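You operate a simulated robot arm through the tools that you are given. There is no shell and no other tool. Be economical: measure what you need, move in short steps, check, and stop when the job is done.

You are at the controls of a simulated two-armed robot. One attempt, no reset.

JOB
Test the three packs in the charger and bin the dead one.
Fine: it goes into the red bin, lid shut; the other two stay in the charger.

It is judged by the outcome, as a careful person would: the job done as asked, and still so three seconds after it is handed in. It fails if anything else is knocked over, pushed out of place, dropped, spilled or broken. A push-on lid holds only when it is set on centred and level and pressed home; a screw cap is set on level and turned clockwise until tight.

ROBOT AND FRAMES
Two 7-joint arms with two-finger parallel grippers on one trunk, on a base that drives. Base frame: it is fixed to the floor where the robot stands at the start and does not move with it; the origin is under the middle of the robot, x ahead of it, y to its left, z up; the surface under the hand at the start is at about z = 0.9. Readings come in m, degrees, newtons and seconds.
The left shoulder is at the start at [0.11, 0.169, 1.537], the right one opposite. With the tool pointing down near the work surface each hand reaches from about 0.4 to 0.72 m from the robot's upright axis, wherever it stands, measured 20 degrees to its own side. Places, roughly: back slot of the red bin [0.7, 0.3, 0.9]; charger dial [0.6, -0.2, 1]; charger key [0.5, -0.1, 1]; charger switch [0.5, -0.2, 1]; front slot of the red bin [0.6, 0.3, 0.9]; red bin lid [0.6, 0.3, 1]; second slot of the red bin [0.6, 0.3, 0.9]; third slot of the red bin [0.6, 0.3, 0.9]. Payload 1.57 kg a hand.
The TCP of each hand is the grasp point between the finger pads, 0.03 m short of the fingertips. In the tool frame z runs along the fingers and y along their closing line. Largest opening 0.08 m; finger width 0.017, thickness 0.012; the body of the gripper, 0.04 by 0.082 m, starts 0.08 m behind the TCP.
Orientation is that of the tool frame in the base frame, as a unit quaternion [w, x, y, z]. With the fingers straight down and closing along the base's y, the tool's x points along the base's -x, its y along +y and its z along -z.

CONTROLS
- The arms move only by the tool play_rows. It takes "left_commands", "right_commands" or both (then of equal length, played together; a hand with none holds still); each is a list of rows, each an object (a shift or turn left out is 0, a gripper value left out holds the last) with "dp": the shift along the tool's x, y, z in m, a list of three; "turn": the turn, a rotation vector about the tool's x, y, z in degrees, a list of three. In form: [{"dp": [dx, dy, dz], "turn": [ax, ay, az]}, ...]. A call has 1 to 12 rows; each row is the pose to reach, as a shift and turn from the pose commanded when the call began, along the tool's axes at that moment. "left_claw" and "right_claw" are, for a hand that has rows, the gripper command, from -1 (shut) to 1 (fully open), values between in proportion, set as the call begins (left out, the last holds). A row lasts 0.2 s, in which the tool goes at most 0.05 m and 8.6 degrees; a call with a longer step from one row to the next is refused whole, and so is a gripper value outside its range. A pose out of reach is approached as far as the arm can. The call stops where the force on the tool passes 90 N (or 10 N more than at its start, if that is more) or the arm is blocked; 0.2 s more then pass. Each finger travels about 0.072 m/s and halts on what it meets, pressing with about 43 N; the grip force reading is that of the motor and also rises with nothing between the fingers. The clock runs only during rows and for 0.2 s after the last one: add rows that repeat a pose to give the fingers time. The reply holds the time, the measured pose of the TCP, the force on the tool along the base axes, the opening and the grip force, in the units named above and with some noise, with the torque about the TCP (base axes, N m) and any sound that the robot's microphone picked up.
- Cameras (640 x 400 px; columns grow to the right, rows downward): "scene" is now at [0.1647, 0.0262, 1.7194]; the picture's right is [0.10, -0.99, 0.00], its down [-0.74, -0.07, -0.67] and it looks along [0.66, 0.07, -0.74] (base axes); focal length 256 px, centre (320, 200). "left" rides on the left gripper at [0.072, 0.007, -0.122] in its tool frame; the picture's right is [-0.09, 1.00, 0.00], its down [-0.84, -0.08, -0.54] and it looks along [-0.54, -0.05, 0.84] (tool axes); focal length 238 px, centre (320, 200). "right" rides on the right gripper at [0.072, -0.007, -0.122] in its tool frame; the picture's right is [0.09, 1.00, 0.00], its down [-0.84, 0.08, -0.54] and it looks along [-0.54, 0.05, 0.84] (tool axes); focal length 238 px, centre (320, 200). There is no depth. A picture from a camera that has moved, and an enlarged one, comes with that camera's place and axes in the base frame and with its lens. The place of the scene camera against the robot may be out by one fixed shift of up to 0.025 m in any direction.
- camera(camera): a new picture of that camera. No time passes.
- lift_body(by): slides the trunk up (or, below 0, down) by that many m; the arms and the scene camera ride with it, the base frame stays. It gives what a move gives, with no picture.
- drive_base(legs): drives the robot by 1 to 6 legs, each [ahead, left, turn to the left] in m, m and degrees, along the robot's own axes; the way and the turn of a leg run together, so that a leg with both is an arc; at most 1.5 m and 180 degrees a leg. The arms and the cameras ride along, it lands a little off, and it stops where it bumps. It gives what a move gives.
- aim_head(pan, tilt): turns the head with the scene camera to pan (to the left, within 86 degrees either way) and tilt (down, from -29 to 69), counted from straight ahead of the robot. It gives what a move gives.
- enlarge(camera, box): a new picture of the part [left, top, right, bottom] of that camera's present view, enlarged. No time passes.
- job_done(): hands the job in; it is judged then, once.

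Go step by step. Nothing tells you exact positions but the pictures and the camera data: compare them with the known pose of the tool, close in by small moves and look again before you grip or let go. The budget is 120 turns and 100 pictures, counting those below and the enlarged ones. Unless the task says otherwise, let go and move clear before handing in, and close with one line.

The tools are called after "Emit:" as a command line: name --argument value ..., lists and objects as JSON in quotes. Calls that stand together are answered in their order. play_rows: Moves the arms, as the interface text tells. Its arguments: {"type":"object","properties":{"left_commands":{"type":"array","items":{"type":"object","properties":{"dp":{"type":"array","items":{"type":"number"}},"turn":{"type":"array","items":{"type":"number"}}}}},"left_claw":{"type":"number"},"right_commands":{"type":"array","items":{"type":"object","properties":{"dp":{"type":"array","items":{"type":"number"}},"turn":{"type":"array","items":{"type":"number"}}}}},"right_claw":{"type":"number"}},"required":[]} The other tools are called the same way: lift_body (by) slides the trunk up or down; drive_base (legs) drives the base; aim_head (pan, tilt) turns the head that bears the scene camera; camera (camera) takes a picture; enlarge (camera, box) takes an enlarged picture of a part of a camera's view; job_done () hands the job in.

At the start:

```text
t: 0.0
left_eef_pos: [0.6582, 0.2687, 1.2821]
left_orientation: [0.0, 0.0, 1.0, 0.0]
left_ft_force: [0.4, 0.7, -0.1]
left_torque: [0.02, -0.01, -0.01]
left_gripper_width: 0.0802
left_finger_force: 0.0
right_eef_pos: [0.6598, -0.3335, 1.1937]
right_orientation: [0.0, 0.0, 1.0, 0.001]
right_ft_force: [0.3, 0.2, 0.4]
right_torque: [0.02, 0.0, 0.01]
right_gripper_width: 0.08
right_finger_force: 0.1
trunk travel left (down, up): [-0.851, 0.039]
robot x, y, heading: [-0.0005, -0.0002, -0.2]
head pan, tilt: [5.7, 48.1]
```

scene: 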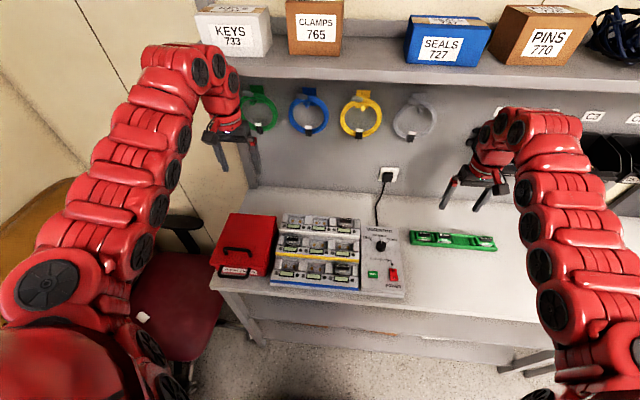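
right: 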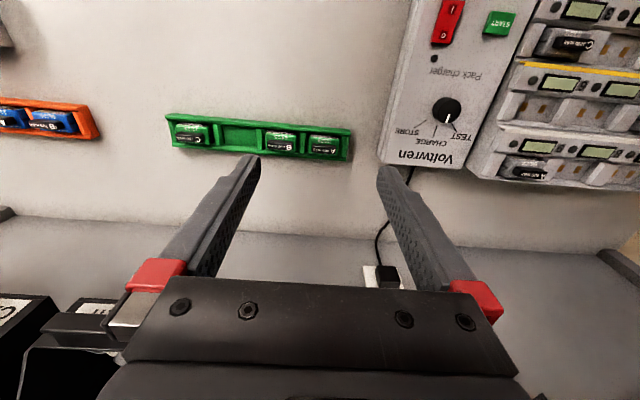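
left: 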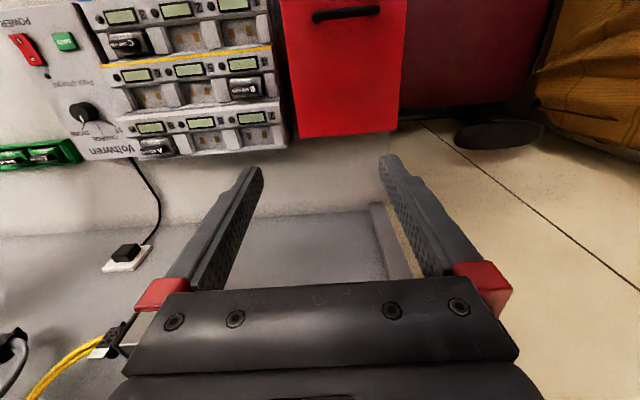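

I see the charger with three rows of bays, three packs in it, the red bin to its left and the dial, key and switch on its panel. I'll look closer first.

Emit:
enlarge --camera "scene" --box '[200, 200, 420, 310]'

Emit:
enlarge --camera "left" --box '[0, 0, 420, 200]'

Emit:
enlarge --camera "right" --box '[380, 0, 640, 200]'

```text
2.91 times, centred on (310, 255) of scene
camera zoom: at [0.1647, 0.0262, 1.7194], right [0.1, -0.99, 0.0], down [-0.74, -0.07, -0.67], along [0.66, 0.07, -0.74], focal length 745 px, centre (349, 40)
```

zoom: 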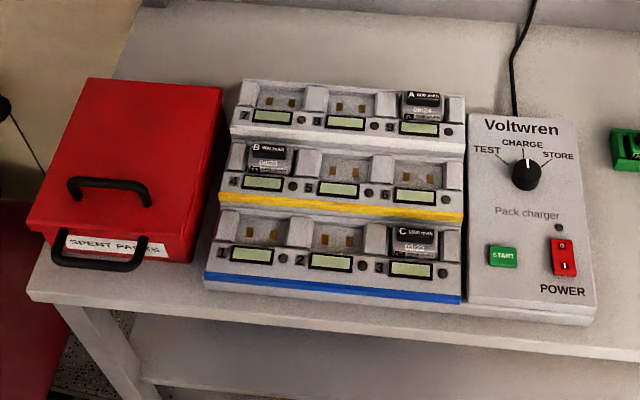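

```text
1.52 times, centred on (210, 100) of left
camera zoom: at [0.5864, 0.2767, 1.4052], right [0.09, 1.0, 0.0], down [0.84, -0.08, 0.54], along [0.54, -0.05, -0.84], focal length 363 px, centre (488, 352)
```

zoom: 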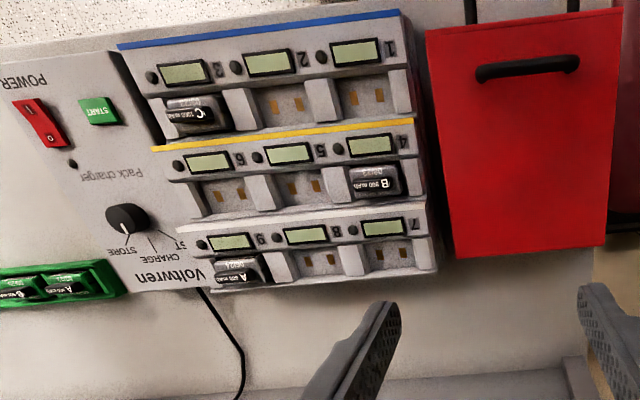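

```text
2.00 times, centred on (510, 100) of right
camera zoom: at [0.5875, -0.3396, 1.3156], right [-0.09, 1.0, 0.0], down [0.84, 0.08, 0.54], along [0.54, 0.05, -0.84], focal length 477 px, centre (-60, 400)
```

zoom: 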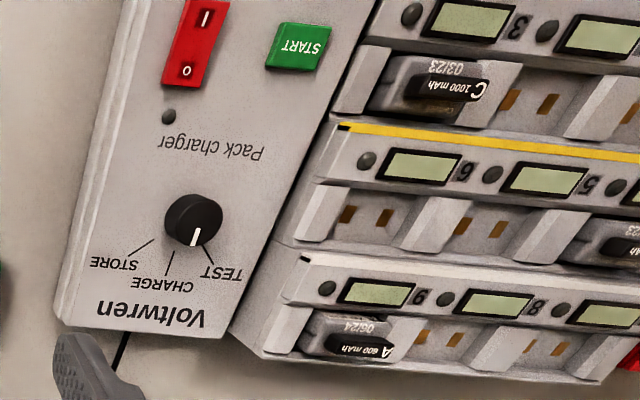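

The power is presently off (the I end of the rocker is toward the robot). I'll bring the right hand over the panel to get a better view of the dial and switch.

Emit:
play_rows --right_commands '[{"dp": [0.02, 0.04, 0]}, {"dp": [0.04, 0.08, 0]}, {"dp": [0.06, 0.12, 0]}, {"dp": [0.08, 0.16, 0]}, {"dp": [0.08, 0.18, 0]}, {"dp": [0.08, 0.18, 0]}]' --right_claw -1

Emit:
camera --camera "right"

Emit:
enlarge --camera "left" --box '[260, 0, 460, 150]'

```text
t: 1.4
left_eef_pos: [0.6601, 0.2708, 1.2806]
left_orientation: [-0.001, 0.0, 1.0, 0.0]
left_ft_force: [0.0, -0.4, 0.9]
left_torque: [0.01, 0.02, 0.02]
left_gripper_width: 0.0801
left_finger_force: 0.0
right_eef_pos: [0.6517, -0.1691, 1.1354]
right_orientation: [0.0, 0.001, 1.0, 0.001]
right_ft_force: [-0.2, 0.2, -0.1]
right_torque: [0.02, 0.0, -0.01]
right_gripper_width: 0.0001
right_finger_force: 21.5
right hand out of reach, approached as far as the arm can: row 2, 3, 4, 5, 6
trunk travel left (down, up): [-0.851, 0.039]
robot x, y, heading: [0.0027, -0.0002, 0.2]
head pan, tilt: [5.7, 48.1]
```

```text
93 pictures are left
camera right: at [0.5803, -0.1747, 1.2574], right [-0.09, 1.0, 0.0], down [0.84, 0.08, 0.54], along [0.54, 0.05, -0.84], focal length 238 px, centre (320, 200)
```

right: 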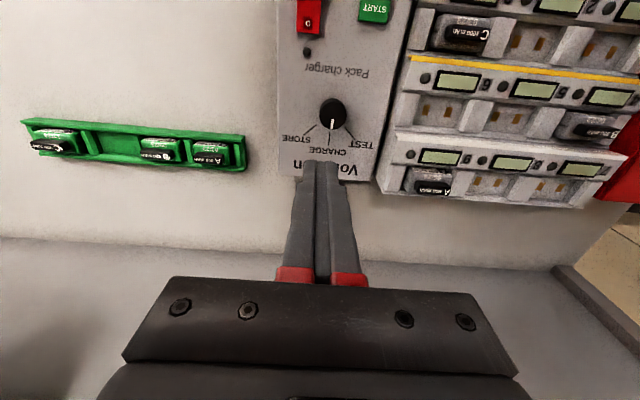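

```text
2.67 times, centred on (360, 75) of left
camera zoom: at [0.588, 0.2785, 1.4042], right [0.09, 1.0, 0.0], down [0.84, -0.08, 0.54], along [0.54, -0.05, -0.84], focal length 636 px, centre (213, 533)
```

zoom: 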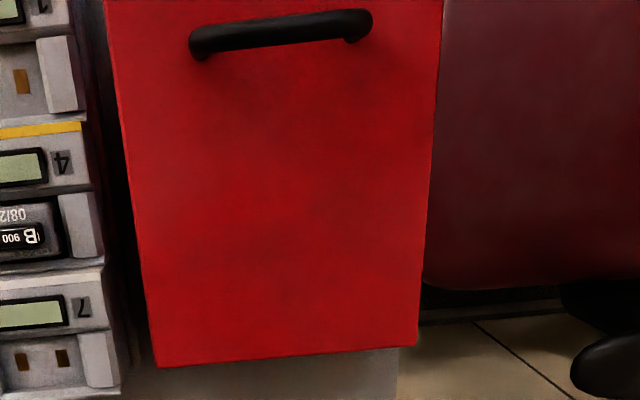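

The right hand hit its inner reach limit, so I'll back the base about 0.1 m to give it room, then look again.

Emit:
drive_base --legs '[[-0.1, 0, 0]]'

Emit:
camera --camera "right"

Emit:
camera --camera "left"

```text
t: 2.5
left_eef_pos: [0.5624, 0.27, 1.2806]
left_orientation: [-0.001, 0.0, 1.0, 0.0]
left_ft_force: [0.3, 0.3, -0.7]
left_torque: [0.01, 0.02, 0.01]
left_gripper_width: 0.0801
left_finger_force: 0.0
right_eef_pos: [0.5537, -0.1686, 1.1345]
right_orientation: [0.0, 0.001, 1.0, 0.001]
right_ft_force: [-0.6, 0.1, -0.8]
right_torque: [-0.02, 0.01, 0.02]
right_gripper_width: 0.0
right_finger_force: 21.1
trunk travel left (down, up): [-0.851, 0.039]
robot x, y, heading: [-0.1013, 0.0028, -0.1]
head pan, tilt: [5.7, 48.1]
```

```text
91 pictures are left
camera right: at [0.4813, -0.1767, 1.2574], right [-0.09, 1.0, 0.0], down [0.84, 0.07, 0.54], along [0.54, 0.05, -0.84], focal length 238 px, centre (320, 200)
```

right: 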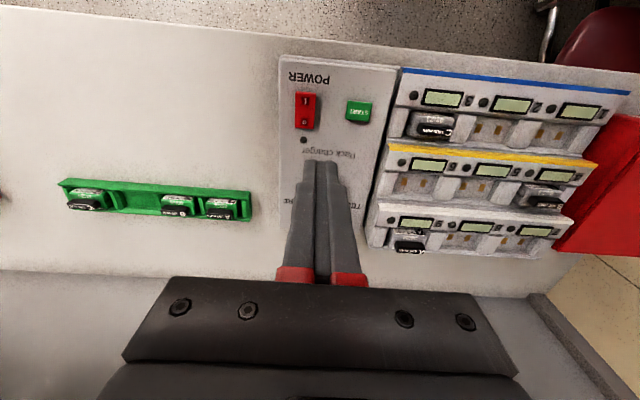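

```text
90 pictures are left
camera left: at [0.4895, 0.2766, 1.4041], right [0.09, 1.0, 0.0], down [0.84, -0.08, 0.54], along [0.54, -0.05, -0.84], focal length 238 px, centre (320, 200)
```

left: 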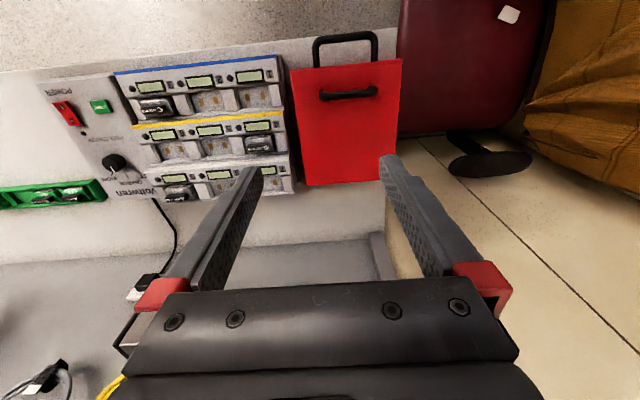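

By triangulation the panel is at z≈0.95, with the LED at (0.586,-0.188), the I end of the rocker near (0.533,-0.188), START near (0.543,-0.123) and the dial near (0.641,-0.156) set to CHARGE. I'll move the closed fingers above the I end and check.

Emit:
play_rows --right_commands '[{"dp": [0.022, -0.02, 0]}, {"dp": [0.022, -0.02, 0.04]}, {"dp": [0.022, -0.02, 0.08]}, {"dp": [0.022, -0.02, 0.1]}, {"dp": [0.022, -0.02, 0.12]}, {"dp": [0.022, -0.02, 0.12]}]'

Emit:
camera --camera "right"

Emit:
enlarge --camera "scene" --box '[200, 150, 440, 300]'

```text
t: 4.0
left_eef_pos: [0.5594, 0.2689, 1.2831]
left_orientation: [0.001, 0.001, 1.0, 0.0]
left_ft_force: [0.0, -0.1, -0.7]
left_torque: [0.0, 0.01, 0.02]
left_gripper_width: 0.0798
left_finger_force: 0.0
right_eef_pos: [0.5297, -0.1907, 1.0179]
right_orientation: [0.0, 0.002, 1.0, 0.001]
right_ft_force: [-0.7, 0.5, -0.3]
right_torque: [0.01, -0.01, 0.02]
right_gripper_width: 0.0001
right_finger_force: 21.1
right hand out of reach, approached as far as the arm can: row 1, 2
trunk travel left (down, up): [-0.851, 0.039]
robot x, y, heading: [-0.0969, 0.0003, -0.4]
head pan, tilt: [5.7, 48.1]
```

```text
89 pictures are left
camera right: at [0.4577, -0.1969, 1.1393], right [-0.09, 1.0, 0.0], down [0.84, 0.07, 0.54], along [0.54, 0.05, -0.84], focal length 238 px, centre (320, 200)
```

right: 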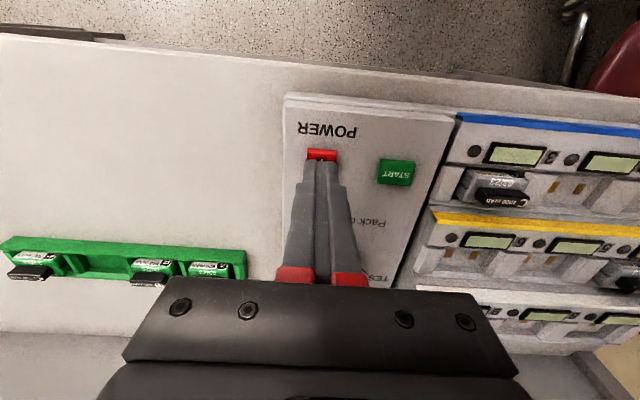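

```text
2.67 times, centred on (320, 225) of scene
camera zoom: at [0.0647, 0.0261, 1.7195], right [0.1, -1.0, 0.0], down [-0.74, -0.07, -0.67], along [0.67, 0.07, -0.74], focal length 683 px, centre (320, 133)
```

zoom: 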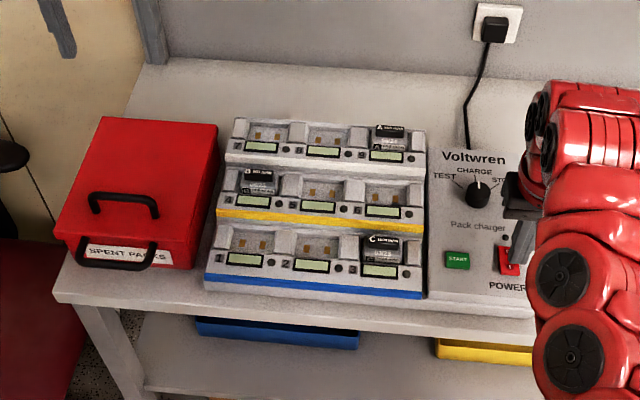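

The fingertips are right over the near (I) end of the rocker. I'll press down gently until force rises.

Emit:
play_rows --right_commands '[{"dp": [-0.002, 0.001, 0.01]}, {"dp": [-0.002, 0.001, 0.02]}, {"dp": [-0.002, 0.001, 0.025]}, {"dp": [-0.002, 0.001, 0.03]}]'

Emit:
camera --camera "right"

```text
t: 5.0
left_eef_pos: [0.5591, 0.2702, 1.2838]
left_orientation: [0.0, 0.0, 1.0, 0.0]
left_ft_force: [0.4, 0.4, -0.4]
left_torque: [0.01, 0.02, 0.03]
left_gripper_width: 0.0799
left_finger_force: 0.1
right_eef_pos: [0.5308, -0.1894, 0.9881]
right_orientation: [0.004, 0.002, 1.0, 0.002]
right_ft_force: [0.0, 1.2, 10.9]
right_torque: [-0.01, -0.06, -0.04]
right_gripper_width: 0.0
right_finger_force: 21.2
trunk travel left (down, up): [-0.851, 0.039]
robot x, y, heading: [-0.1013, 0.0035, 0.0]
head pan, tilt: [5.7, 48.1]
```

```text
87 pictures are left
camera right: at [0.459, -0.1957, 1.1092], right [-0.09, 1.0, 0.0], down [0.83, 0.07, 0.55], along [0.54, 0.05, -0.84], focal length 238 px, centre (320, 200)
```

right: 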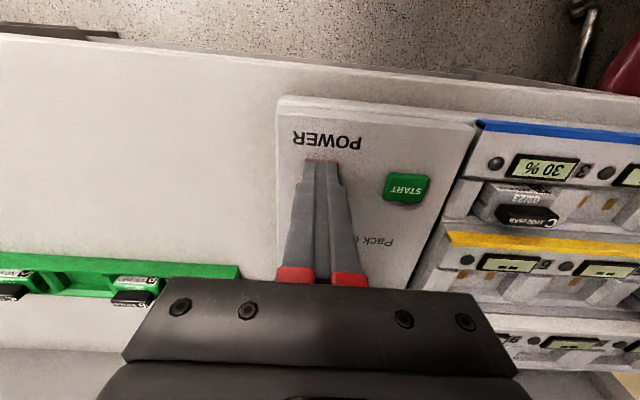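

The power is on (display reads "30 %"). Next I'll lift, open the fingers, and go above the dial.

Emit:
play_rows --right_commands '[{"dp": [0, 0, -0.04]}, {"dp": [0, 0, -0.08]}, {"dp": [-0.04, 0.01, -0.09]}, {"dp": [-0.08, 0.02, -0.09]}, {"dp": [-0.105, 0.033, -0.09]}, {"dp": [-0.105, 0.033, -0.09]}]'

Emit:
play_rows --right_commands '[{"dp": [0, 0, 0]}, {"dp": [0, 0, 0]}, {"dp": [0, 0, 0]}]' --right_claw 0.5

Emit:
camera --camera "right"

```text
t: 6.3
left_eef_pos: [0.5607, 0.2676, 1.282]
left_orientation: [0.0, 0.001, 1.0, 0.001]
left_ft_force: [-0.1, 0.6, -0.6]
left_torque: [0.02, -0.01, 0.01]
left_gripper_width: 0.08
left_finger_force: 0.1
right_eef_pos: [0.6268, -0.1609, 1.0769]
right_orientation: [0.001, 0.002, 1.0, 0.003]
right_ft_force: [0.5, 0.0, 0.2]
right_torque: [0.02, 0.03, 0.02]
right_gripper_width: 0.0001
right_finger_force: 20.9
right hand out of reach, approached as far as the arm can: row 5, 6
trunk travel left (down, up): [-0.851, 0.039]
robot x, y, heading: [-0.0977, 0.0008, -0.1]
head pan, tilt: [5.7, 48.1]
```

```text
t: 7.2
left_eef_pos: [0.5585, 0.2691, 1.2826]
left_orientation: [-0.001, 0.0, 1.0, 0.0]
left_ft_force: [-0.5, 0.5, 0.6]
left_torque: [-0.02, 0.01, 0.01]
left_gripper_width: 0.0799
left_finger_force: 0.0
right_eef_pos: [0.626, -0.159, 1.0767]
right_orientation: [0.0, 0.002, 1.0, 0.001]
right_ft_force: [0.0, 0.0, 0.3]
right_torque: [0.03, -0.02, 0.02]
right_gripper_width: 0.06
right_finger_force: 0.1
trunk travel left (down, up): [-0.851, 0.039]
robot x, y, heading: [-0.0996, 0.0021, -0.1]
head pan, tilt: [5.7, 48.1]
```

```text
86 pictures are left
camera right: at [0.5544, -0.165, 1.1993], right [-0.09, 1.0, 0.0], down [0.84, 0.07, 0.54], along [0.54, 0.05, -0.84], focal length 238 px, centre (320, 200)
```

right: 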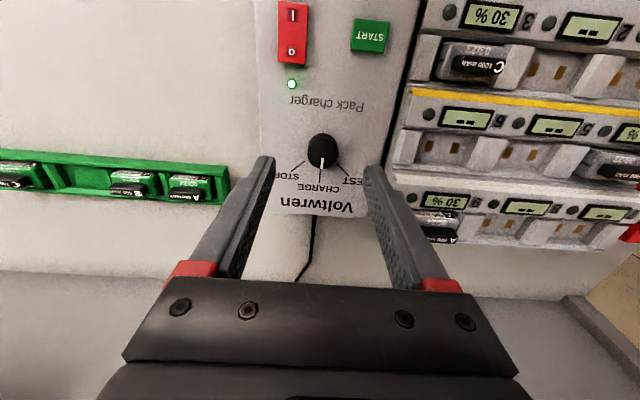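

LED is lit and the dial sits at about (0.640,-0.155), pointing at CHARGE. The arm is at its outer limit, so I'll bring the base forward 0.06 m.

Emit:
drive_base --legs '[[0.06, 0, 0]]'

Emit:
enlarge --camera "right" --box '[240, 0, 440, 160]'

Emit:
enlarge --camera "scene" --box '[200, 180, 440, 330]'

```text
t: 8.1
left_eef_pos: [0.6119, 0.269, 1.2857]
left_orientation: [0.001, -0.001, 1.0, 0.0]
left_ft_force: [-0.4, -0.3, 0.8]
left_torque: [0.03, -0.03, 0.02]
left_gripper_width: 0.0799
left_finger_force: 0.0
right_eef_pos: [0.6808, -0.1591, 1.0803]
right_orientation: [0.003, 0.001, 1.0, 0.001]
right_ft_force: [-0.4, 1.0, 0.6]
right_torque: [0.0, -0.04, 0.04]
right_gripper_width: 0.0601
right_finger_force: 0.1
trunk travel left (down, up): [-0.851, 0.039]
robot x, y, heading: [-0.0394, -0.0006, 0.3]
head pan, tilt: [5.7, 48.1]
```

```text
2.50 times, centred on (340, 80) of right
camera zoom: at [0.6089, -0.1648, 1.2024], right [-0.09, 1.0, 0.0], down [0.83, 0.07, 0.55], along [0.55, 0.05, -0.84], focal length 596 px, centre (270, 500)
```

zoom: 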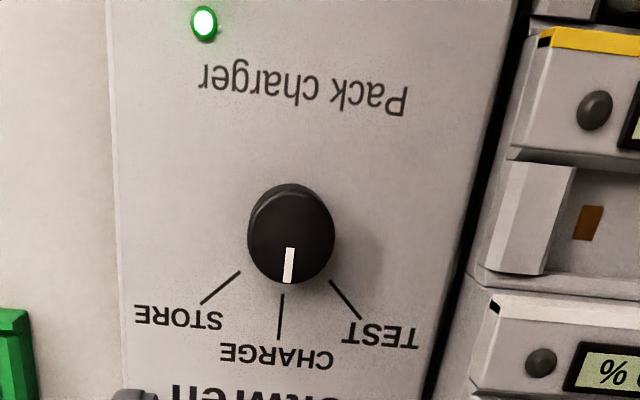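

```text
2.67 times, centred on (320, 255) of scene
camera zoom: at [0.1176, 0.0261, 1.7202], right [0.1, -0.99, 0.0], down [-0.74, -0.07, -0.67], along [0.67, 0.07, -0.74], focal length 683 px, centre (320, 53)
```

zoom: 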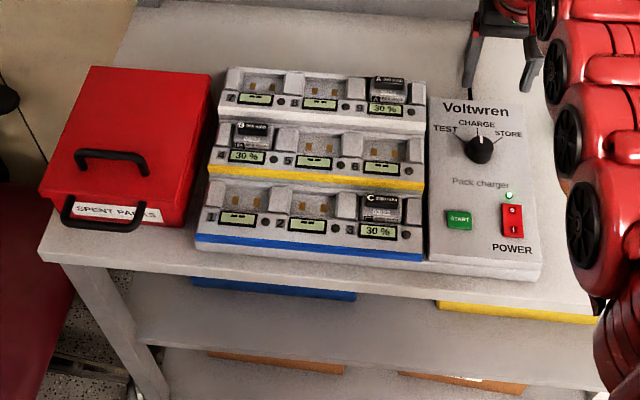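

All three displays read 30 % and the dial points to CHARGE; TEST is about 45° counterclockwise. I'll position the open fingers over the knob and descend partly.

Emit:
play_rows --right_commands '[{"dp": [0.02, 0.004, 0]}, {"dp": [0.037, 0.0045, 0.01]}, {"dp": [0.037, 0.0045, 0.04]}, {"dp": [0.037, 0.0045, 0.06]}, {"dp": [0.037, 0.0045, 0.06]}]'

Emit:
camera --camera "right"

```text
t: 9.3
left_eef_pos: [0.6178, 0.2701, 1.2841]
left_orientation: [0.0, -0.001, 1.0, 0.0]
left_ft_force: [-0.4, 0.4, 0.8]
left_torque: [0.01, -0.02, -0.01]
left_gripper_width: 0.0803
left_finger_force: 0.1
right_eef_pos: [0.6482, -0.1517, 1.0182]
right_orientation: [0.002, 0.001, 1.0, 0.0]
right_ft_force: [-1.1, -0.5, 0.7]
right_torque: [-0.01, 0.0, 0.0]
right_gripper_width: 0.0601
right_finger_force: 0.1
trunk travel left (down, up): [-0.851, 0.039]
robot x, y, heading: [-0.0374, 0.0017, -0.2]
head pan, tilt: [5.7, 48.1]
```

```text
83 pictures are left
camera right: at [0.5763, -0.1596, 1.1404], right [-0.09, 1.0, 0.0], down [0.84, 0.08, 0.54], along [0.54, 0.05, -0.84], focal length 238 px, centre (320, 200)
```

right: 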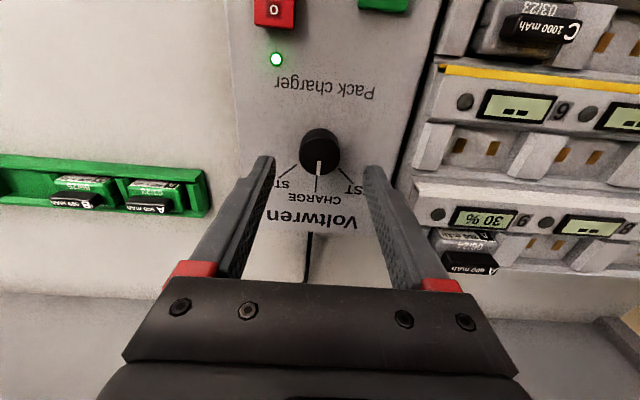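

Knob is at about (0.638,-0.155). I'll shift slightly, go down to tip z≈0.967 and close on it.

Emit:
play_rows --right_commands '[{"dp": [0.009, -0.003, 0]}, {"dp": [0.009, -0.003, 0.012]}, {"dp": [0.009, -0.003, 0.022]}, {"dp": [0.009, -0.003, 0.022]}]'

Emit:
camera --camera "right"

```text
t: 10.3
left_eef_pos: [0.6184, 0.2687, 1.2828]
left_orientation: [0.0, 0.001, 1.0, 0.0]
left_ft_force: [-0.5, -0.6, -0.5]
left_torque: [-0.03, 0.02, 0.01]
left_gripper_width: 0.0797
left_finger_force: 0.0
right_eef_pos: [0.6401, -0.1579, 0.9966]
right_orientation: [0.0, 0.001, 1.0, 0.002]
right_ft_force: [-0.1, 0.5, -0.1]
right_torque: [-0.02, -0.02, 0.01]
right_gripper_width: 0.0601
right_finger_force: 0.1
trunk travel left (down, up): [-0.851, 0.039]
robot x, y, heading: [-0.0408, -0.0003, 0.0]
head pan, tilt: [5.7, 48.1]
```

```text
82 pictures are left
camera right: at [0.5669, -0.1637, 1.118], right [-0.09, 1.0, 0.0], down [0.84, 0.07, 0.54], along [0.54, 0.05, -0.84], focal length 238 px, centre (320, 200)
```

right: 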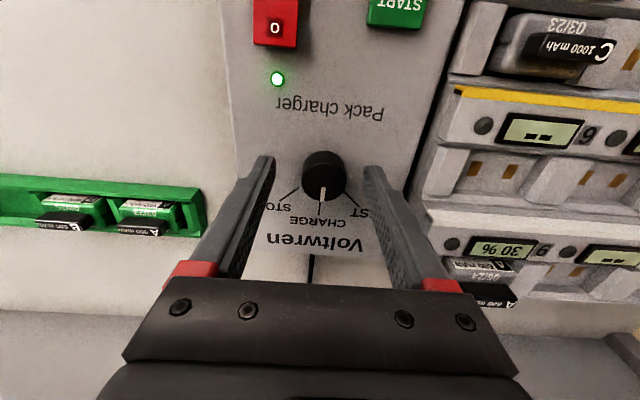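

Centred well; closing on the knob.

Emit:
play_rows --right_commands '[{"dp": [0.003, 0.002, 0.003]}, {"dp": [0.003, 0.002, 0.003]}, {"dp": [0.003, 0.002, 0.003]}]' --right_claw -0.5

```text
t: 11.1
left_eef_pos: [0.6186, 0.2704, 1.2814]
left_orientation: [-0.001, -0.002, 1.0, 0.0]
left_ft_force: [-0.2, -0.4, 0.7]
left_torque: [0.05, 0.01, 0.0]
left_gripper_width: 0.0798
left_finger_force: 0.0
right_eef_pos: [0.6379, -0.1541, 0.9926]
right_orientation: [0.001, 0.001, 1.0, 0.001]
right_ft_force: [2.3, 2.9, -0.6]
right_torque: [0.3, -0.63, 0.04]
right_gripper_width: 0.0313
right_finger_force: 40.0
trunk travel left (down, up): [-0.851, 0.039]
robot x, y, heading: [-0.0407, 0.0011, -0.0]
head pan, tilt: [5.7, 48.1]
```

The knob is gripped (31 mm). Turning it counterclockwise seen from above by 45° toward TEST.

Emit:
play_rows --right_commands '[{"turn": [0, 0, -8]}, {"turn": [0, 0, -16]}, {"turn": [0, 0, -24]}, {"turn": [0, 0, -32]}, {"turn": [0, 0, -40]}, {"turn": [0, 0, -45]}, {"turn": [0, 0, -45]}]'

Emit:
enlarge --camera "scene" --box '[200, 180, 440, 330]'

Emit:
camera --camera "right"

```text
t: 12.7
left_eef_pos: [0.6207, 0.266, 1.2832]
left_orientation: [-0.001, 0.0, 1.0, 0.002]
left_ft_force: [1.7, -0.8, 0.3]
left_torque: [0.02, 0.02, 0.02]
left_gripper_width: 0.0799
left_finger_force: 0.0
right_eef_pos: [0.6403, -0.1603, 0.9928]
right_orientation: [0.004, -0.381, 0.925, -0.001]
right_ft_force: [19.5, -26.3, 21.1]
right_torque: [-0.62, -0.43, -0.31]
right_gripper_width: 0.0313
right_finger_force: 40.3
trunk travel left (down, up): [-0.851, 0.039]
robot x, y, heading: [-0.0411, 0.0016, -0.1]
head pan, tilt: [5.7, 48.1]
```

```text
2.67 times, centred on (320, 255) of scene
camera zoom: at [0.1257, 0.0213, 1.7196], right [0.1, -1.0, 0.0], down [-0.74, -0.07, -0.67], along [0.66, 0.07, -0.74], focal length 683 px, centre (320, 53)
```

zoom: 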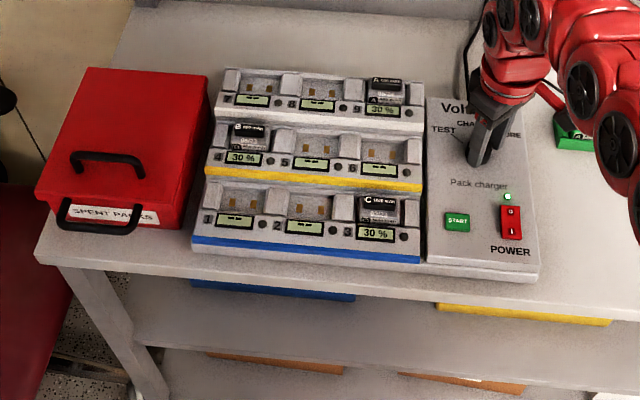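

```text
80 pictures are left
camera right: at [0.5925, -0.2155, 1.1147], right [-0.77, 0.64, -0.01], down [0.53, 0.64, 0.55], along [0.35, 0.42, -0.84], focal length 238 px, centre (320, 200)
```

right: 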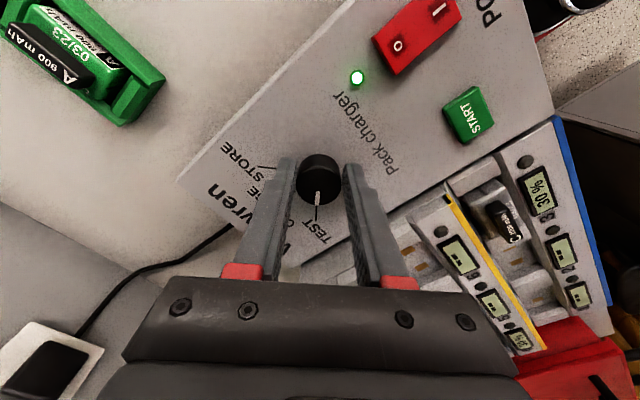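

The pointer now lines up with TEST. Releasing, rising, and then I'll turn back.

Emit:
play_rows --right_commands '[{"dp": [0, 0, 0]}, {"dp": [0, 0, 0]}, {"dp": [0, 0, 0]}, {"dp": [0, 0, -0.02]}, {"dp": [0, 0, -0.06]}, {"dp": [0, 0, -0.06], "turn": [0, 0, 8]}, {"dp": [0, 0, -0.06], "turn": [0, 0, 16]}, {"dp": [0, 0, -0.06], "turn": [0, 0, 24]}, {"dp": [0, 0, -0.06], "turn": [0, 0, 32]}, {"dp": [0, 0, -0.06], "turn": [0, 0, 40]}, {"dp": [0, 0, -0.06], "turn": [0, 0, 45]}, {"dp": [0, 0, -0.06], "turn": [0, 0, 45]}]' --right_claw 0.4

Emit:
camera --camera "right"

```text
t: 15.3
left_eef_pos: [0.6186, 0.2705, 1.2837]
left_orientation: [-0.001, 0.0, 1.0, -0.001]
left_ft_force: [-0.1, -0.5, -0.6]
left_torque: [0.01, 0.02, -0.03]
left_gripper_width: 0.0799
left_finger_force: 0.1
right_eef_pos: [0.6373, -0.1551, 1.0515]
right_orientation: [0.001, 0.002, 1.0, 0.0]
right_ft_force: [-0.3, -0.4, -0.5]
right_torque: [-0.02, -0.01, 0.04]
right_gripper_width: 0.0558
right_finger_force: 0.1
trunk travel left (down, up): [-0.851, 0.039]
robot x, y, heading: [-0.0366, 0.0013, 0.1]
head pan, tilt: [5.7, 48.1]
```

```text
79 pictures are left
camera right: at [0.565, -0.1609, 1.1742], right [-0.09, 1.0, 0.0], down [0.84, 0.07, 0.54], along [0.54, 0.05, -0.84], focal length 238 px, centre (320, 200)
```

right: 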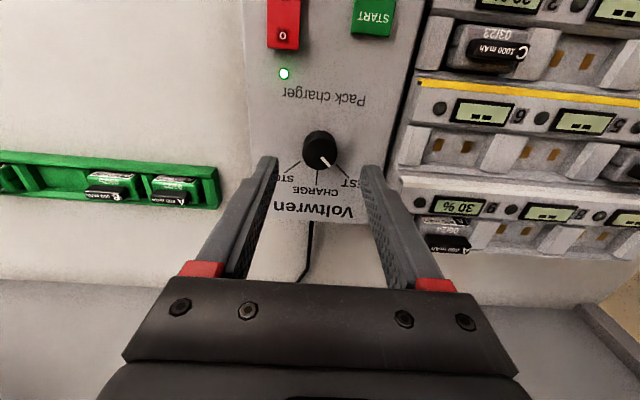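

The dial is on TEST. Now closed fingers go above START at about (0.542,-0.123).

Emit:
play_rows --right_commands '[{"dp": [0.03, 0.01, 0]}, {"dp": [0.06, 0.02, 0]}, {"dp": [0.095, 0.032, 0]}, {"dp": [0.095, 0.032, 0.03]}, {"dp": [0.095, 0.032, 0.04]}, {"dp": [0.095, 0.032, 0.04]}]' --right_claw -1

Emit:
camera --camera "right"

```text
t: 16.7
left_eef_pos: [0.6192, 0.2704, 1.2821]
left_orientation: [-0.001, 0.0, 1.0, 0.0]
left_ft_force: [-0.1, -0.2, 0.6]
left_torque: [-0.03, -0.02, -0.01]
left_gripper_width: 0.0798
left_finger_force: 0.0
right_eef_pos: [0.563, -0.1181, 0.9993]
right_orientation: [0.0, 0.001, 1.0, 0.0]
right_ft_force: [0.7, 0.8, -0.4]
right_torque: [0.01, 0.02, 0.02]
right_gripper_width: 0.0
right_finger_force: 21.3
right hand out of reach, approached as far as the arm can: row 2, 3, 4, 5, 6
trunk travel left (down, up): [-0.851, 0.039]
robot x, y, heading: [-0.0418, -0.0009, -0.2]
head pan, tilt: [5.7, 48.1]
```

```text
78 pictures are left
camera right: at [0.4914, -0.1244, 1.1214], right [-0.09, 1.0, 0.0], down [0.84, 0.08, 0.54], along [0.54, 0.05, -0.84], focal length 238 px, centre (320, 200)
```

right: 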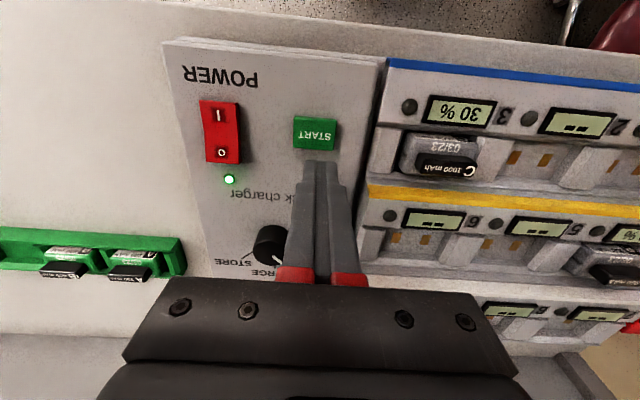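

Inner limit again; I'll raise slightly and back up 0.05 m.

Emit:
play_rows --right_commands '[{"dp": [-0.01, 0, -0.03]}, {"dp": [-0.01, 0, -0.03]}]'

Emit:
drive_base --legs '[[-0.06, 0, 0]]'

Emit:
camera --camera "right"

```text
t: 17.3
left_eef_pos: [0.6187, 0.2707, 1.2814]
left_orientation: [-0.001, 0.0, 1.0, 0.0]
left_ft_force: [-1.0, 0.3, 0.0]
left_torque: [-0.04, 0.0, 0.03]
left_gripper_width: 0.0799
left_finger_force: 0.1
right_eef_pos: [0.5779, -0.1179, 1.026]
right_orientation: [0.0, 0.001, 1.0, 0.0]
right_ft_force: [0.2, 0.1, -0.3]
right_torque: [-0.02, 0.02, 0.04]
right_gripper_width: 0.0001
right_finger_force: 21.4
right hand out of reach, approached as far as the arm can: row 1, 2
trunk travel left (down, up): [-0.851, 0.039]
robot x, y, heading: [-0.0379, 0.0034, 0.3]
head pan, tilt: [5.7, 48.1]
```

```text
t: 18.3
left_eef_pos: [0.5649, 0.2698, 1.2801]
left_orientation: [-0.004, -0.001, 1.0, 0.0]
left_ft_force: [-0.3, 0.0, -1.0]
left_torque: [-0.01, 0.0, -0.02]
left_gripper_width: 0.0797
left_finger_force: 0.1
right_eef_pos: [0.5214, -0.1176, 1.0244]
right_orientation: [-0.003, -0.001, 1.0, 0.0]
right_ft_force: [0.9, -0.4, -0.6]
right_torque: [-0.05, 0.03, -0.01]
right_gripper_width: 0.0
right_finger_force: 21.6
trunk travel left (down, up): [-0.851, 0.039]
robot x, y, heading: [-0.0983, 0.0031, -0.3]
head pan, tilt: [5.7, 48.1]
```

```text
77 pictures are left
camera right: at [0.4514, -0.124, 1.1466], right [-0.09, 1.0, 0.0], down [0.84, 0.08, 0.54], along [0.54, 0.05, -0.84], focal length 238 px, centre (320, 200)
```

right: 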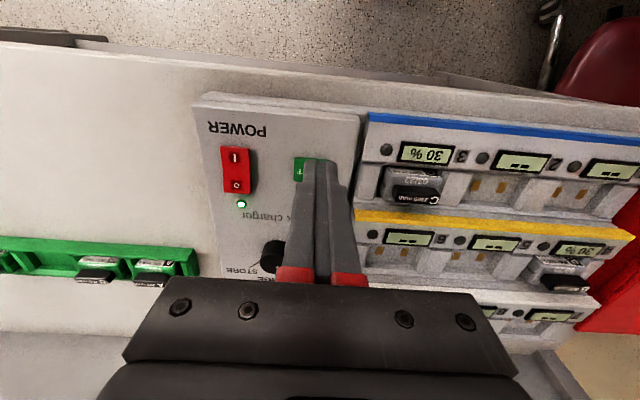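

START is at (0.542,-0.124); moving over it and pressing.

Emit:
play_rows --right_commands '[{"dp": [-0.019, -0.006, 0]}, {"dp": [-0.019, -0.006, 0.015]}, {"dp": [-0.019, -0.006, 0.025]}, {"dp": [-0.019, -0.006, 0.03]}, {"dp": [-0.019, -0.006, 0.035]}, {"dp": [-0.019, -0.006, 0.038]}]'

Emit:
camera --camera "right"

Emit:
enlarge --camera "scene" --box '[200, 150, 440, 300]'

```text
t: 19.7
left_eef_pos: [0.558, 0.2717, 1.2836]
left_orientation: [0.0, -0.001, 1.0, 0.0]
left_ft_force: [-0.5, 0.8, 0.0]
left_torque: [0.0, -0.03, 0.01]
left_gripper_width: 0.0799
left_finger_force: 0.1
right_eef_pos: [0.5374, -0.1223, 0.9914]
right_orientation: [0.0, 0.0, 1.0, 0.001]
right_ft_force: [0.0, 0.5, -0.3]
right_torque: [0.02, 0.02, 0.03]
right_gripper_width: 0.0001
right_finger_force: 21.1
trunk travel left (down, up): [-0.851, 0.039]
robot x, y, heading: [-0.0991, -0.0019, 0.2]
head pan, tilt: [5.7, 48.1]
```

```text
76 pictures are left
camera right: at [0.4657, -0.1292, 1.1123], right [-0.09, 1.0, 0.0], down [0.84, 0.08, 0.54], along [0.54, 0.05, -0.84], focal length 238 px, centre (320, 200)
```

right: 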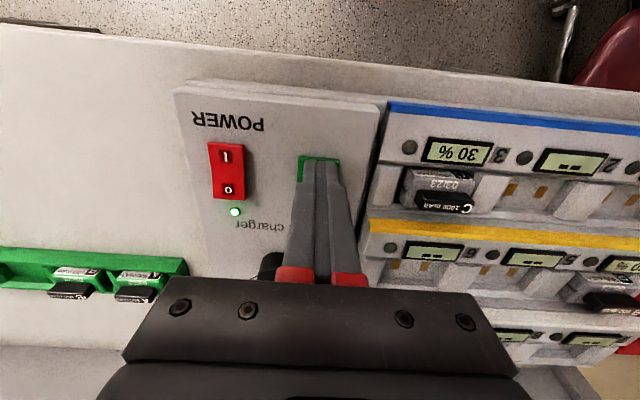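

```text
2.67 times, centred on (320, 225) of scene
camera zoom: at [0.064, 0.0266, 1.7195], right [0.1, -0.99, 0.0], down [-0.74, -0.08, -0.67], along [0.67, 0.07, -0.74], focal length 683 px, centre (320, 133)
```

zoom: 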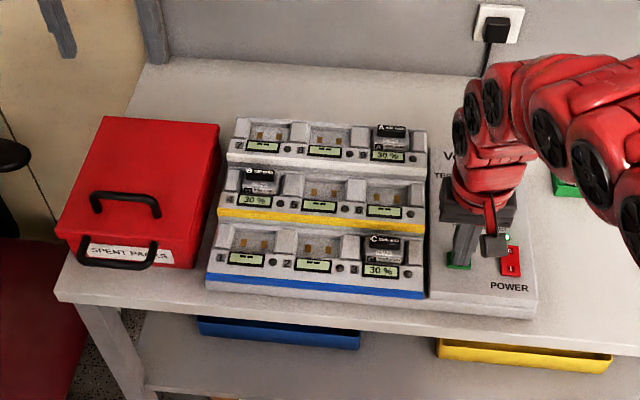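

Not yet in contact; pressing on in small steps.

Emit:
play_rows --right_commands '[{"dp": [-0.002, 0, 0.004]}, {"dp": [-0.002, 0, 0.007]}, {"dp": [-0.002, 0, 0.01]}, {"dp": [-0.002, 0, 0.012]}]'

Emit:
camera --camera "right"

```text
t: 20.7
left_eef_pos: [0.555, 0.271, 1.2848]
left_orientation: [0.001, -0.001, 1.0, 0.0]
left_ft_force: [-0.5, 0.7, -0.1]
left_torque: [-0.01, 0.0, 0.0]
left_gripper_width: 0.0801
left_finger_force: 0.1
right_eef_pos: [0.5393, -0.1232, 0.9802]
right_orientation: [0.002, 0.0, 1.0, 0.002]
right_ft_force: [5.3, 0.5, 32.2]
right_torque: [-0.01, 0.01, -0.19]
right_gripper_width: 0.0
right_finger_force: 21.3
trunk travel left (down, up): [-0.851, 0.039]
robot x, y, heading: [-0.0989, -0.0005, 0.2]
head pan, tilt: [5.7, 48.1]
heard: click
```

```text
74 pictures are left
camera right: at [0.467, -0.129, 1.1018], right [-0.09, 1.0, 0.0], down [0.83, 0.08, 0.55], along [0.54, 0.05, -0.84], focal length 238 px, centre (320, 200)
```

right: 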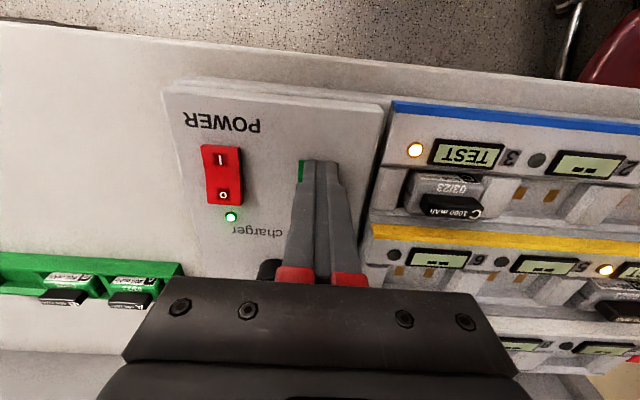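

It clicked and the displays show TEST. I'll lift off, move aside, and let the test run.

Emit:
play_rows --right_commands '[{"dp": [0, 0, -0.03]}, {"dp": [0, 0, -0.07]}, {"dp": [-0.01, -0.04, -0.09]}, {"dp": [-0.02, -0.08, -0.1]}, {"dp": [-0.03, -0.12, -0.12]}, {"dp": [-0.04, -0.16, -0.13]}, {"dp": [-0.04, -0.18, -0.13]}, {"dp": [-0.04, -0.18, -0.13]}, {"dp": [-0.04, -0.18, -0.13]}, {"dp": [-0.04, -0.18, -0.13]}, {"dp": [-0.04, -0.18, -0.13]}, {"dp": [-0.04, -0.18, -0.13]}]'

Emit:
enlarge --camera "scene" --box '[260, 180, 420, 280]'

```text
t: 23.3
left_eef_pos: [0.5599, 0.2701, 1.2831]
left_orientation: [0.0, -0.001, 1.0, 0.001]
left_ft_force: [0.0, -0.7, 0.3]
left_torque: [0.0, 0.01, 0.02]
left_gripper_width: 0.0799
left_finger_force: 0.1
right_eef_pos: [0.5782, -0.3043, 1.1061]
right_orientation: [0.0, 0.0, 1.0, 0.0]
right_ft_force: [0.8, 0.3, -0.1]
right_torque: [0.0, -0.01, 0.02]
right_gripper_width: 0.0
right_finger_force: 20.8
trunk travel left (down, up): [-0.851, 0.039]
robot x, y, heading: [-0.0978, 0.0011, 0.0]
head pan, tilt: [5.7, 48.1]
```

```text
4.00 times, centred on (340, 230) of scene
camera zoom: at [0.0655, 0.0264, 1.7194], right [0.1, -0.99, 0.0], down [-0.74, -0.08, -0.67], along [0.66, 0.07, -0.74], focal length 1024 px, centre (240, 80)
```

zoom: 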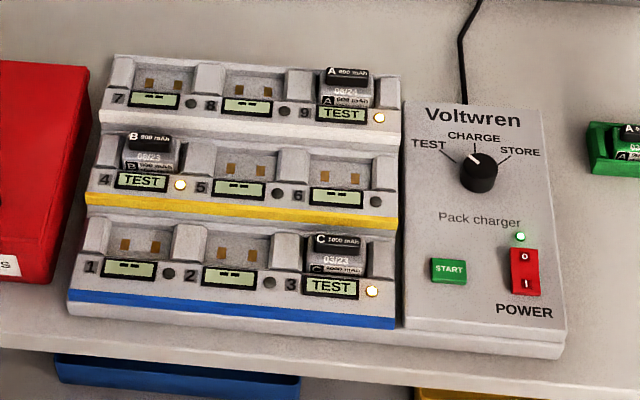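

All three are under test. Meanwhile I study the bin: its lid handle is at about (0.554, 0.316, 1.00) with the bar along y.

Emit:
enlarge --camera "left" --box '[270, 10, 430, 200]'

Emit:
enlarge --camera "scene" --box '[200, 170, 300, 260]'

```text
2.11 times, centred on (350, 105) of left
camera zoom: at [0.4867, 0.2776, 1.405], right [0.09, 1.0, 0.0], down [0.84, -0.08, 0.54], along [0.54, -0.05, -0.84], focal length 502 px, centre (257, 400)
```

zoom: 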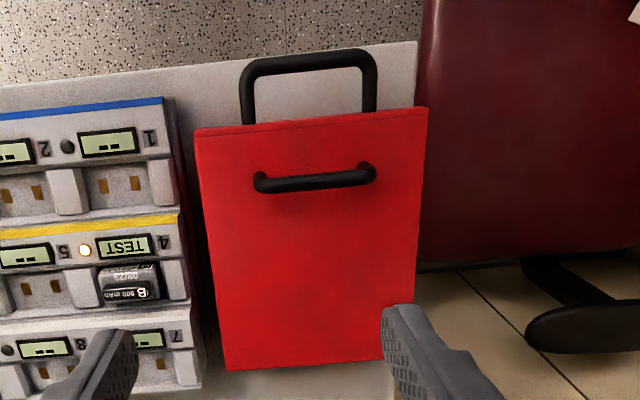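

```text
4.44 times, centred on (250, 215) of scene
camera zoom: at [0.0655, 0.0264, 1.7194], right [0.1, -0.99, 0.0], down [-0.74, -0.08, -0.67], along [0.66, 0.07, -0.74], focal length 1138 px, centre (631, 133)
```

zoom: 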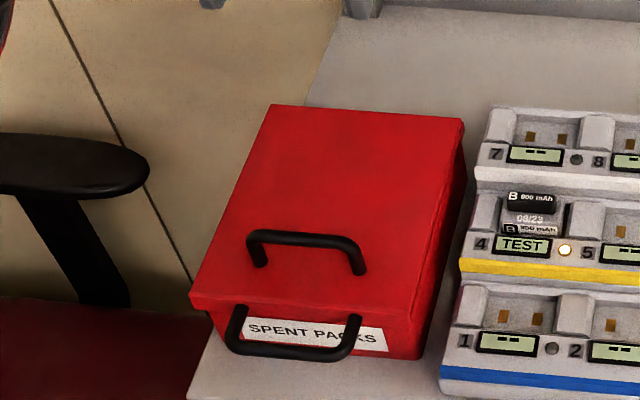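

The lid looks like an overlapping one with a grip near the front, perhaps hinged at the back. First I wait for the test to finish.

Emit:
play_rows --right_commands '[{"dp": [0, 0, 0]}, {"dp": [0, 0, 0]}, {"dp": [0, 0, 0]}, {"dp": [0, 0, 0]}, {"dp": [0, 0, 0]}, {"dp": [0, 0, 0]}, {"dp": [0, 0, 0]}, {"dp": [0, 0, 0]}, {"dp": [0, 0, 0]}, {"dp": [0, 0, 0]}, {"dp": [0, 0, 0]}, {"dp": [0, 0, 0]}]'

Emit:
drive_base --legs '[[0.06, 0, 0]]'

Emit:
enlarge --camera "scene" --box '[260, 200, 420, 300]'

```text
t: 25.9
left_eef_pos: [0.5589, 0.2715, 1.2822]
left_orientation: [-0.001, -0.002, 1.0, -0.001]
left_ft_force: [-0.4, -0.1, 0.3]
left_torque: [0.01, 0.03, 0.0]
left_gripper_width: 0.08
left_finger_force: 0.1
right_eef_pos: [0.5781, -0.3045, 1.1073]
right_orientation: [0.001, 0.0, 1.0, 0.002]
right_ft_force: [-0.2, 0.9, -0.2]
right_torque: [0.0, 0.0, 0.01]
right_gripper_width: 0.0004
right_finger_force: 21.5
trunk travel left (down, up): [-0.851, 0.039]
robot x, y, heading: [-0.0989, -0.0028, 0.0]
head pan, tilt: [5.7, 48.1]
```

```text
t: 26.9
left_eef_pos: [0.6123, 0.2705, 1.2858]
left_orientation: [0.002, -0.002, 1.0, 0.0]
left_ft_force: [-0.5, 0.2, 0.6]
left_torque: [0.01, -0.07, 0.01]
left_gripper_width: 0.08
left_finger_force: 0.1
right_eef_pos: [0.6327, -0.3022, 1.1112]
right_orientation: [0.002, -0.001, 1.0, 0.0]
right_ft_force: [0.0, 0.0, -0.1]
right_torque: [0.01, -0.03, 0.0]
right_gripper_width: 0.0001
right_finger_force: 20.7
trunk travel left (down, up): [-0.851, 0.039]
robot x, y, heading: [-0.0403, 0.0006, 0.2]
head pan, tilt: [5.7, 48.1]
```

```text
4.00 times, centred on (340, 250) of scene
camera zoom: at [0.1169, 0.0269, 1.7203], right [0.1, -0.99, 0.0], down [-0.74, -0.08, -0.67], along [0.67, 0.07, -0.74], focal length 1024 px, centre (240, 0)
```

zoom: 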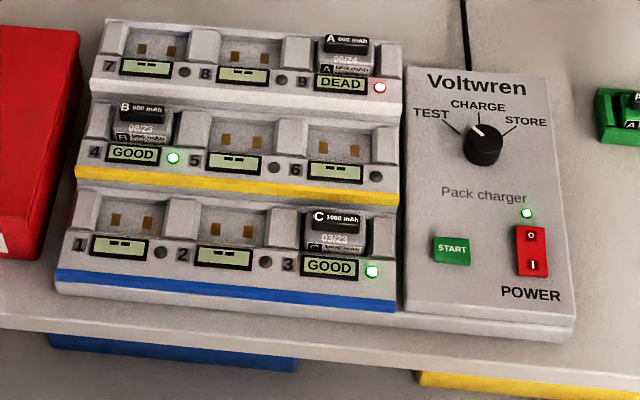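

Result: packs B (bay 4) and C (bay 3) are GOOD, pack A in bay 9 is DEAD. Now the left hand goes for the lid handle: I'll turn the gripper 90° and hover above the bar.

Emit:
play_rows --left_commands '[{"dp": [0.0, 0.01, 0.02], "turn": [0, 0, 8]}, {"dp": [0.01, 0.02, 0.04], "turn": [0, 0, 16]}, {"dp": [0.02, 0.03, 0.06], "turn": [0, 0, 24]}, {"dp": [0.03, 0.04, 0.08], "turn": [0, 0, 32]}, {"dp": [0.04, 0.045, 0.1], "turn": [0, 0, 40]}, {"dp": [0.05, 0.045, 0.12], "turn": [0, 0, 48]}, {"dp": [0.058, 0.045, 0.14], "turn": [0, 0, 56]}, {"dp": [0.058, 0.045, 0.16], "turn": [0, 0, 64]}, {"dp": [0.058, 0.045, 0.18], "turn": [0, 0, 72]}, {"dp": [0.058, 0.045, 0.19], "turn": [0, 0, 80]}, {"dp": [0.058, 0.045, 0.19], "turn": [0, 0, 88]}, {"dp": [0.058, 0.045, 0.19], "turn": [0, 0, 88]}]' --left_claw 0.2

Emit:
camera --camera "left"

Emit:
camera --camera "scene"

```text
t: 29.5
left_eef_pos: [0.5667, 0.3175, 1.0827]
left_orientation: [0.0, 0.693, 0.721, -0.001]
left_ft_force: [-0.3, -0.1, 0.0]
left_torque: [-0.04, 0.03, 0.04]
left_gripper_width: 0.0479
left_finger_force: 0.1
left hand out of reach, approached as far as the arm can: row 5, 6, 7, 8, 9, 10, 11, 12
right_eef_pos: [0.6376, -0.3025, 1.1076]
right_orientation: [0.0, -0.001, 1.0, 0.0]
right_ft_force: [1.1, 0.8, -0.2]
right_torque: [-0.04, 0.02, 0.02]
right_gripper_width: 0.0002
right_finger_force: 21.8
trunk travel left (down, up): [-0.851, 0.039]
robot x, y, heading: [-0.0379, 0.0009, 0.2]
head pan, tilt: [5.7, 48.1]
```

```text
69 pictures are left
camera left: at [0.5714, 0.3899, 1.2055], right [1.0, -0.05, 0.0], down [-0.04, -0.84, 0.54], along [-0.03, -0.54, -0.84], focal length 238 px, centre (320, 200)
```

left: 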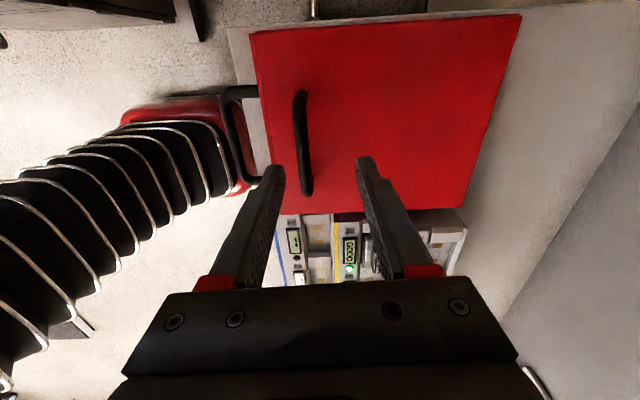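

```text
68 pictures are left
camera scene: at [0.1244, 0.0281, 1.7194], right [0.1, -0.99, 0.0], down [-0.74, -0.08, -0.67], along [0.66, 0.07, -0.74], focal length 256 px, centre (320, 200)
```

scene: 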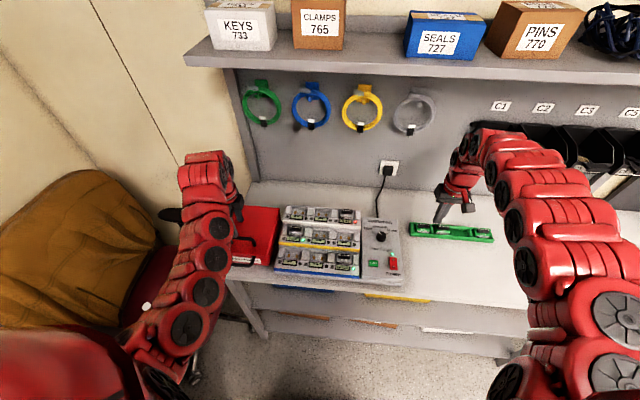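

The handle bar is at about (0.551, 0.319, 1.00). I'm near the inner reach limit, so I back up 0.04 m.

Emit:
drive_base --legs '[[-0.05, 0, 0]]'

Emit:
camera --camera "left"

```text
t: 30.4
left_eef_pos: [0.5246, 0.3148, 1.0797]
left_orientation: [-0.002, 0.693, 0.721, -0.003]
left_ft_force: [0.4, 1.0, -0.2]
left_torque: [0.01, 0.01, 0.02]
left_gripper_width: 0.0479
left_finger_force: 0.1
right_eef_pos: [0.5945, -0.303, 1.1037]
right_orientation: [-0.003, -0.001, 1.0, 0.001]
right_ft_force: [-0.8, -0.8, -0.4]
right_torque: [0.01, 0.02, 0.01]
right_gripper_width: 0.0001
right_finger_force: 21.1
trunk travel left (down, up): [-0.851, 0.039]
robot x, y, heading: [-0.0908, 0.0014, 0.2]
head pan, tilt: [5.7, 48.1]
```

```text
67 pictures are left
camera left: at [0.5287, 0.3883, 1.2029], right [1.0, -0.05, -0.01], down [-0.04, -0.84, 0.54], along [-0.03, -0.54, -0.84], focal length 238 px, centre (320, 200)
```

left: 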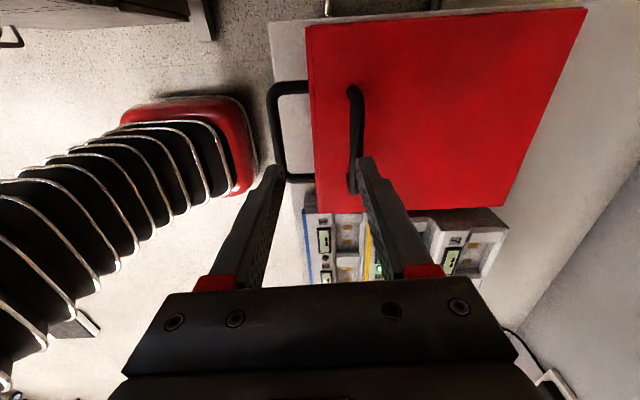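

Handle bar at x≈0.555. Moving over it and partway down.

Emit:
play_rows --left_commands '[{"dp": [0.002, 0.029, 0]}, {"dp": [0.002, 0.029, 0.02]}, {"dp": [0.002, 0.029, 0.035]}, {"dp": [0.002, 0.029, 0.035]}]'

Emit:
camera --camera "left"

```text
t: 31.4
left_eef_pos: [0.5515, 0.3184, 1.0472]
left_orientation: [-0.002, 0.694, 0.72, -0.001]
left_ft_force: [0.1, -0.5, -0.6]
left_torque: [0.0, 0.01, 0.02]
left_gripper_width: 0.048
left_finger_force: 0.1
right_eef_pos: [0.5907, -0.3032, 1.107]
right_orientation: [0.0, 0.0, 1.0, 0.001]
right_ft_force: [0.4, 0.3, -0.8]
right_torque: [0.01, 0.05, 0.0]
right_gripper_width: 0.0001
right_finger_force: 21.0
trunk travel left (down, up): [-0.851, 0.039]
robot x, y, heading: [-0.0863, -0.002, 0.1]
head pan, tilt: [5.7, 48.1]
```

```text
66 pictures are left
camera left: at [0.5546, 0.3921, 1.1696], right [1.0, -0.05, 0.0], down [-0.04, -0.84, 0.54], along [-0.03, -0.54, -0.84], focal length 238 px, centre (320, 200)
```

left: 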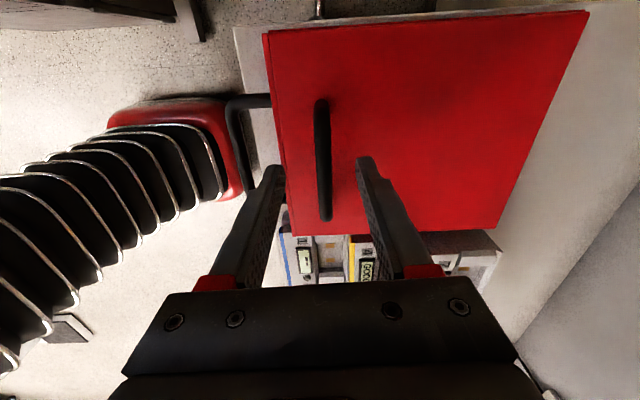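

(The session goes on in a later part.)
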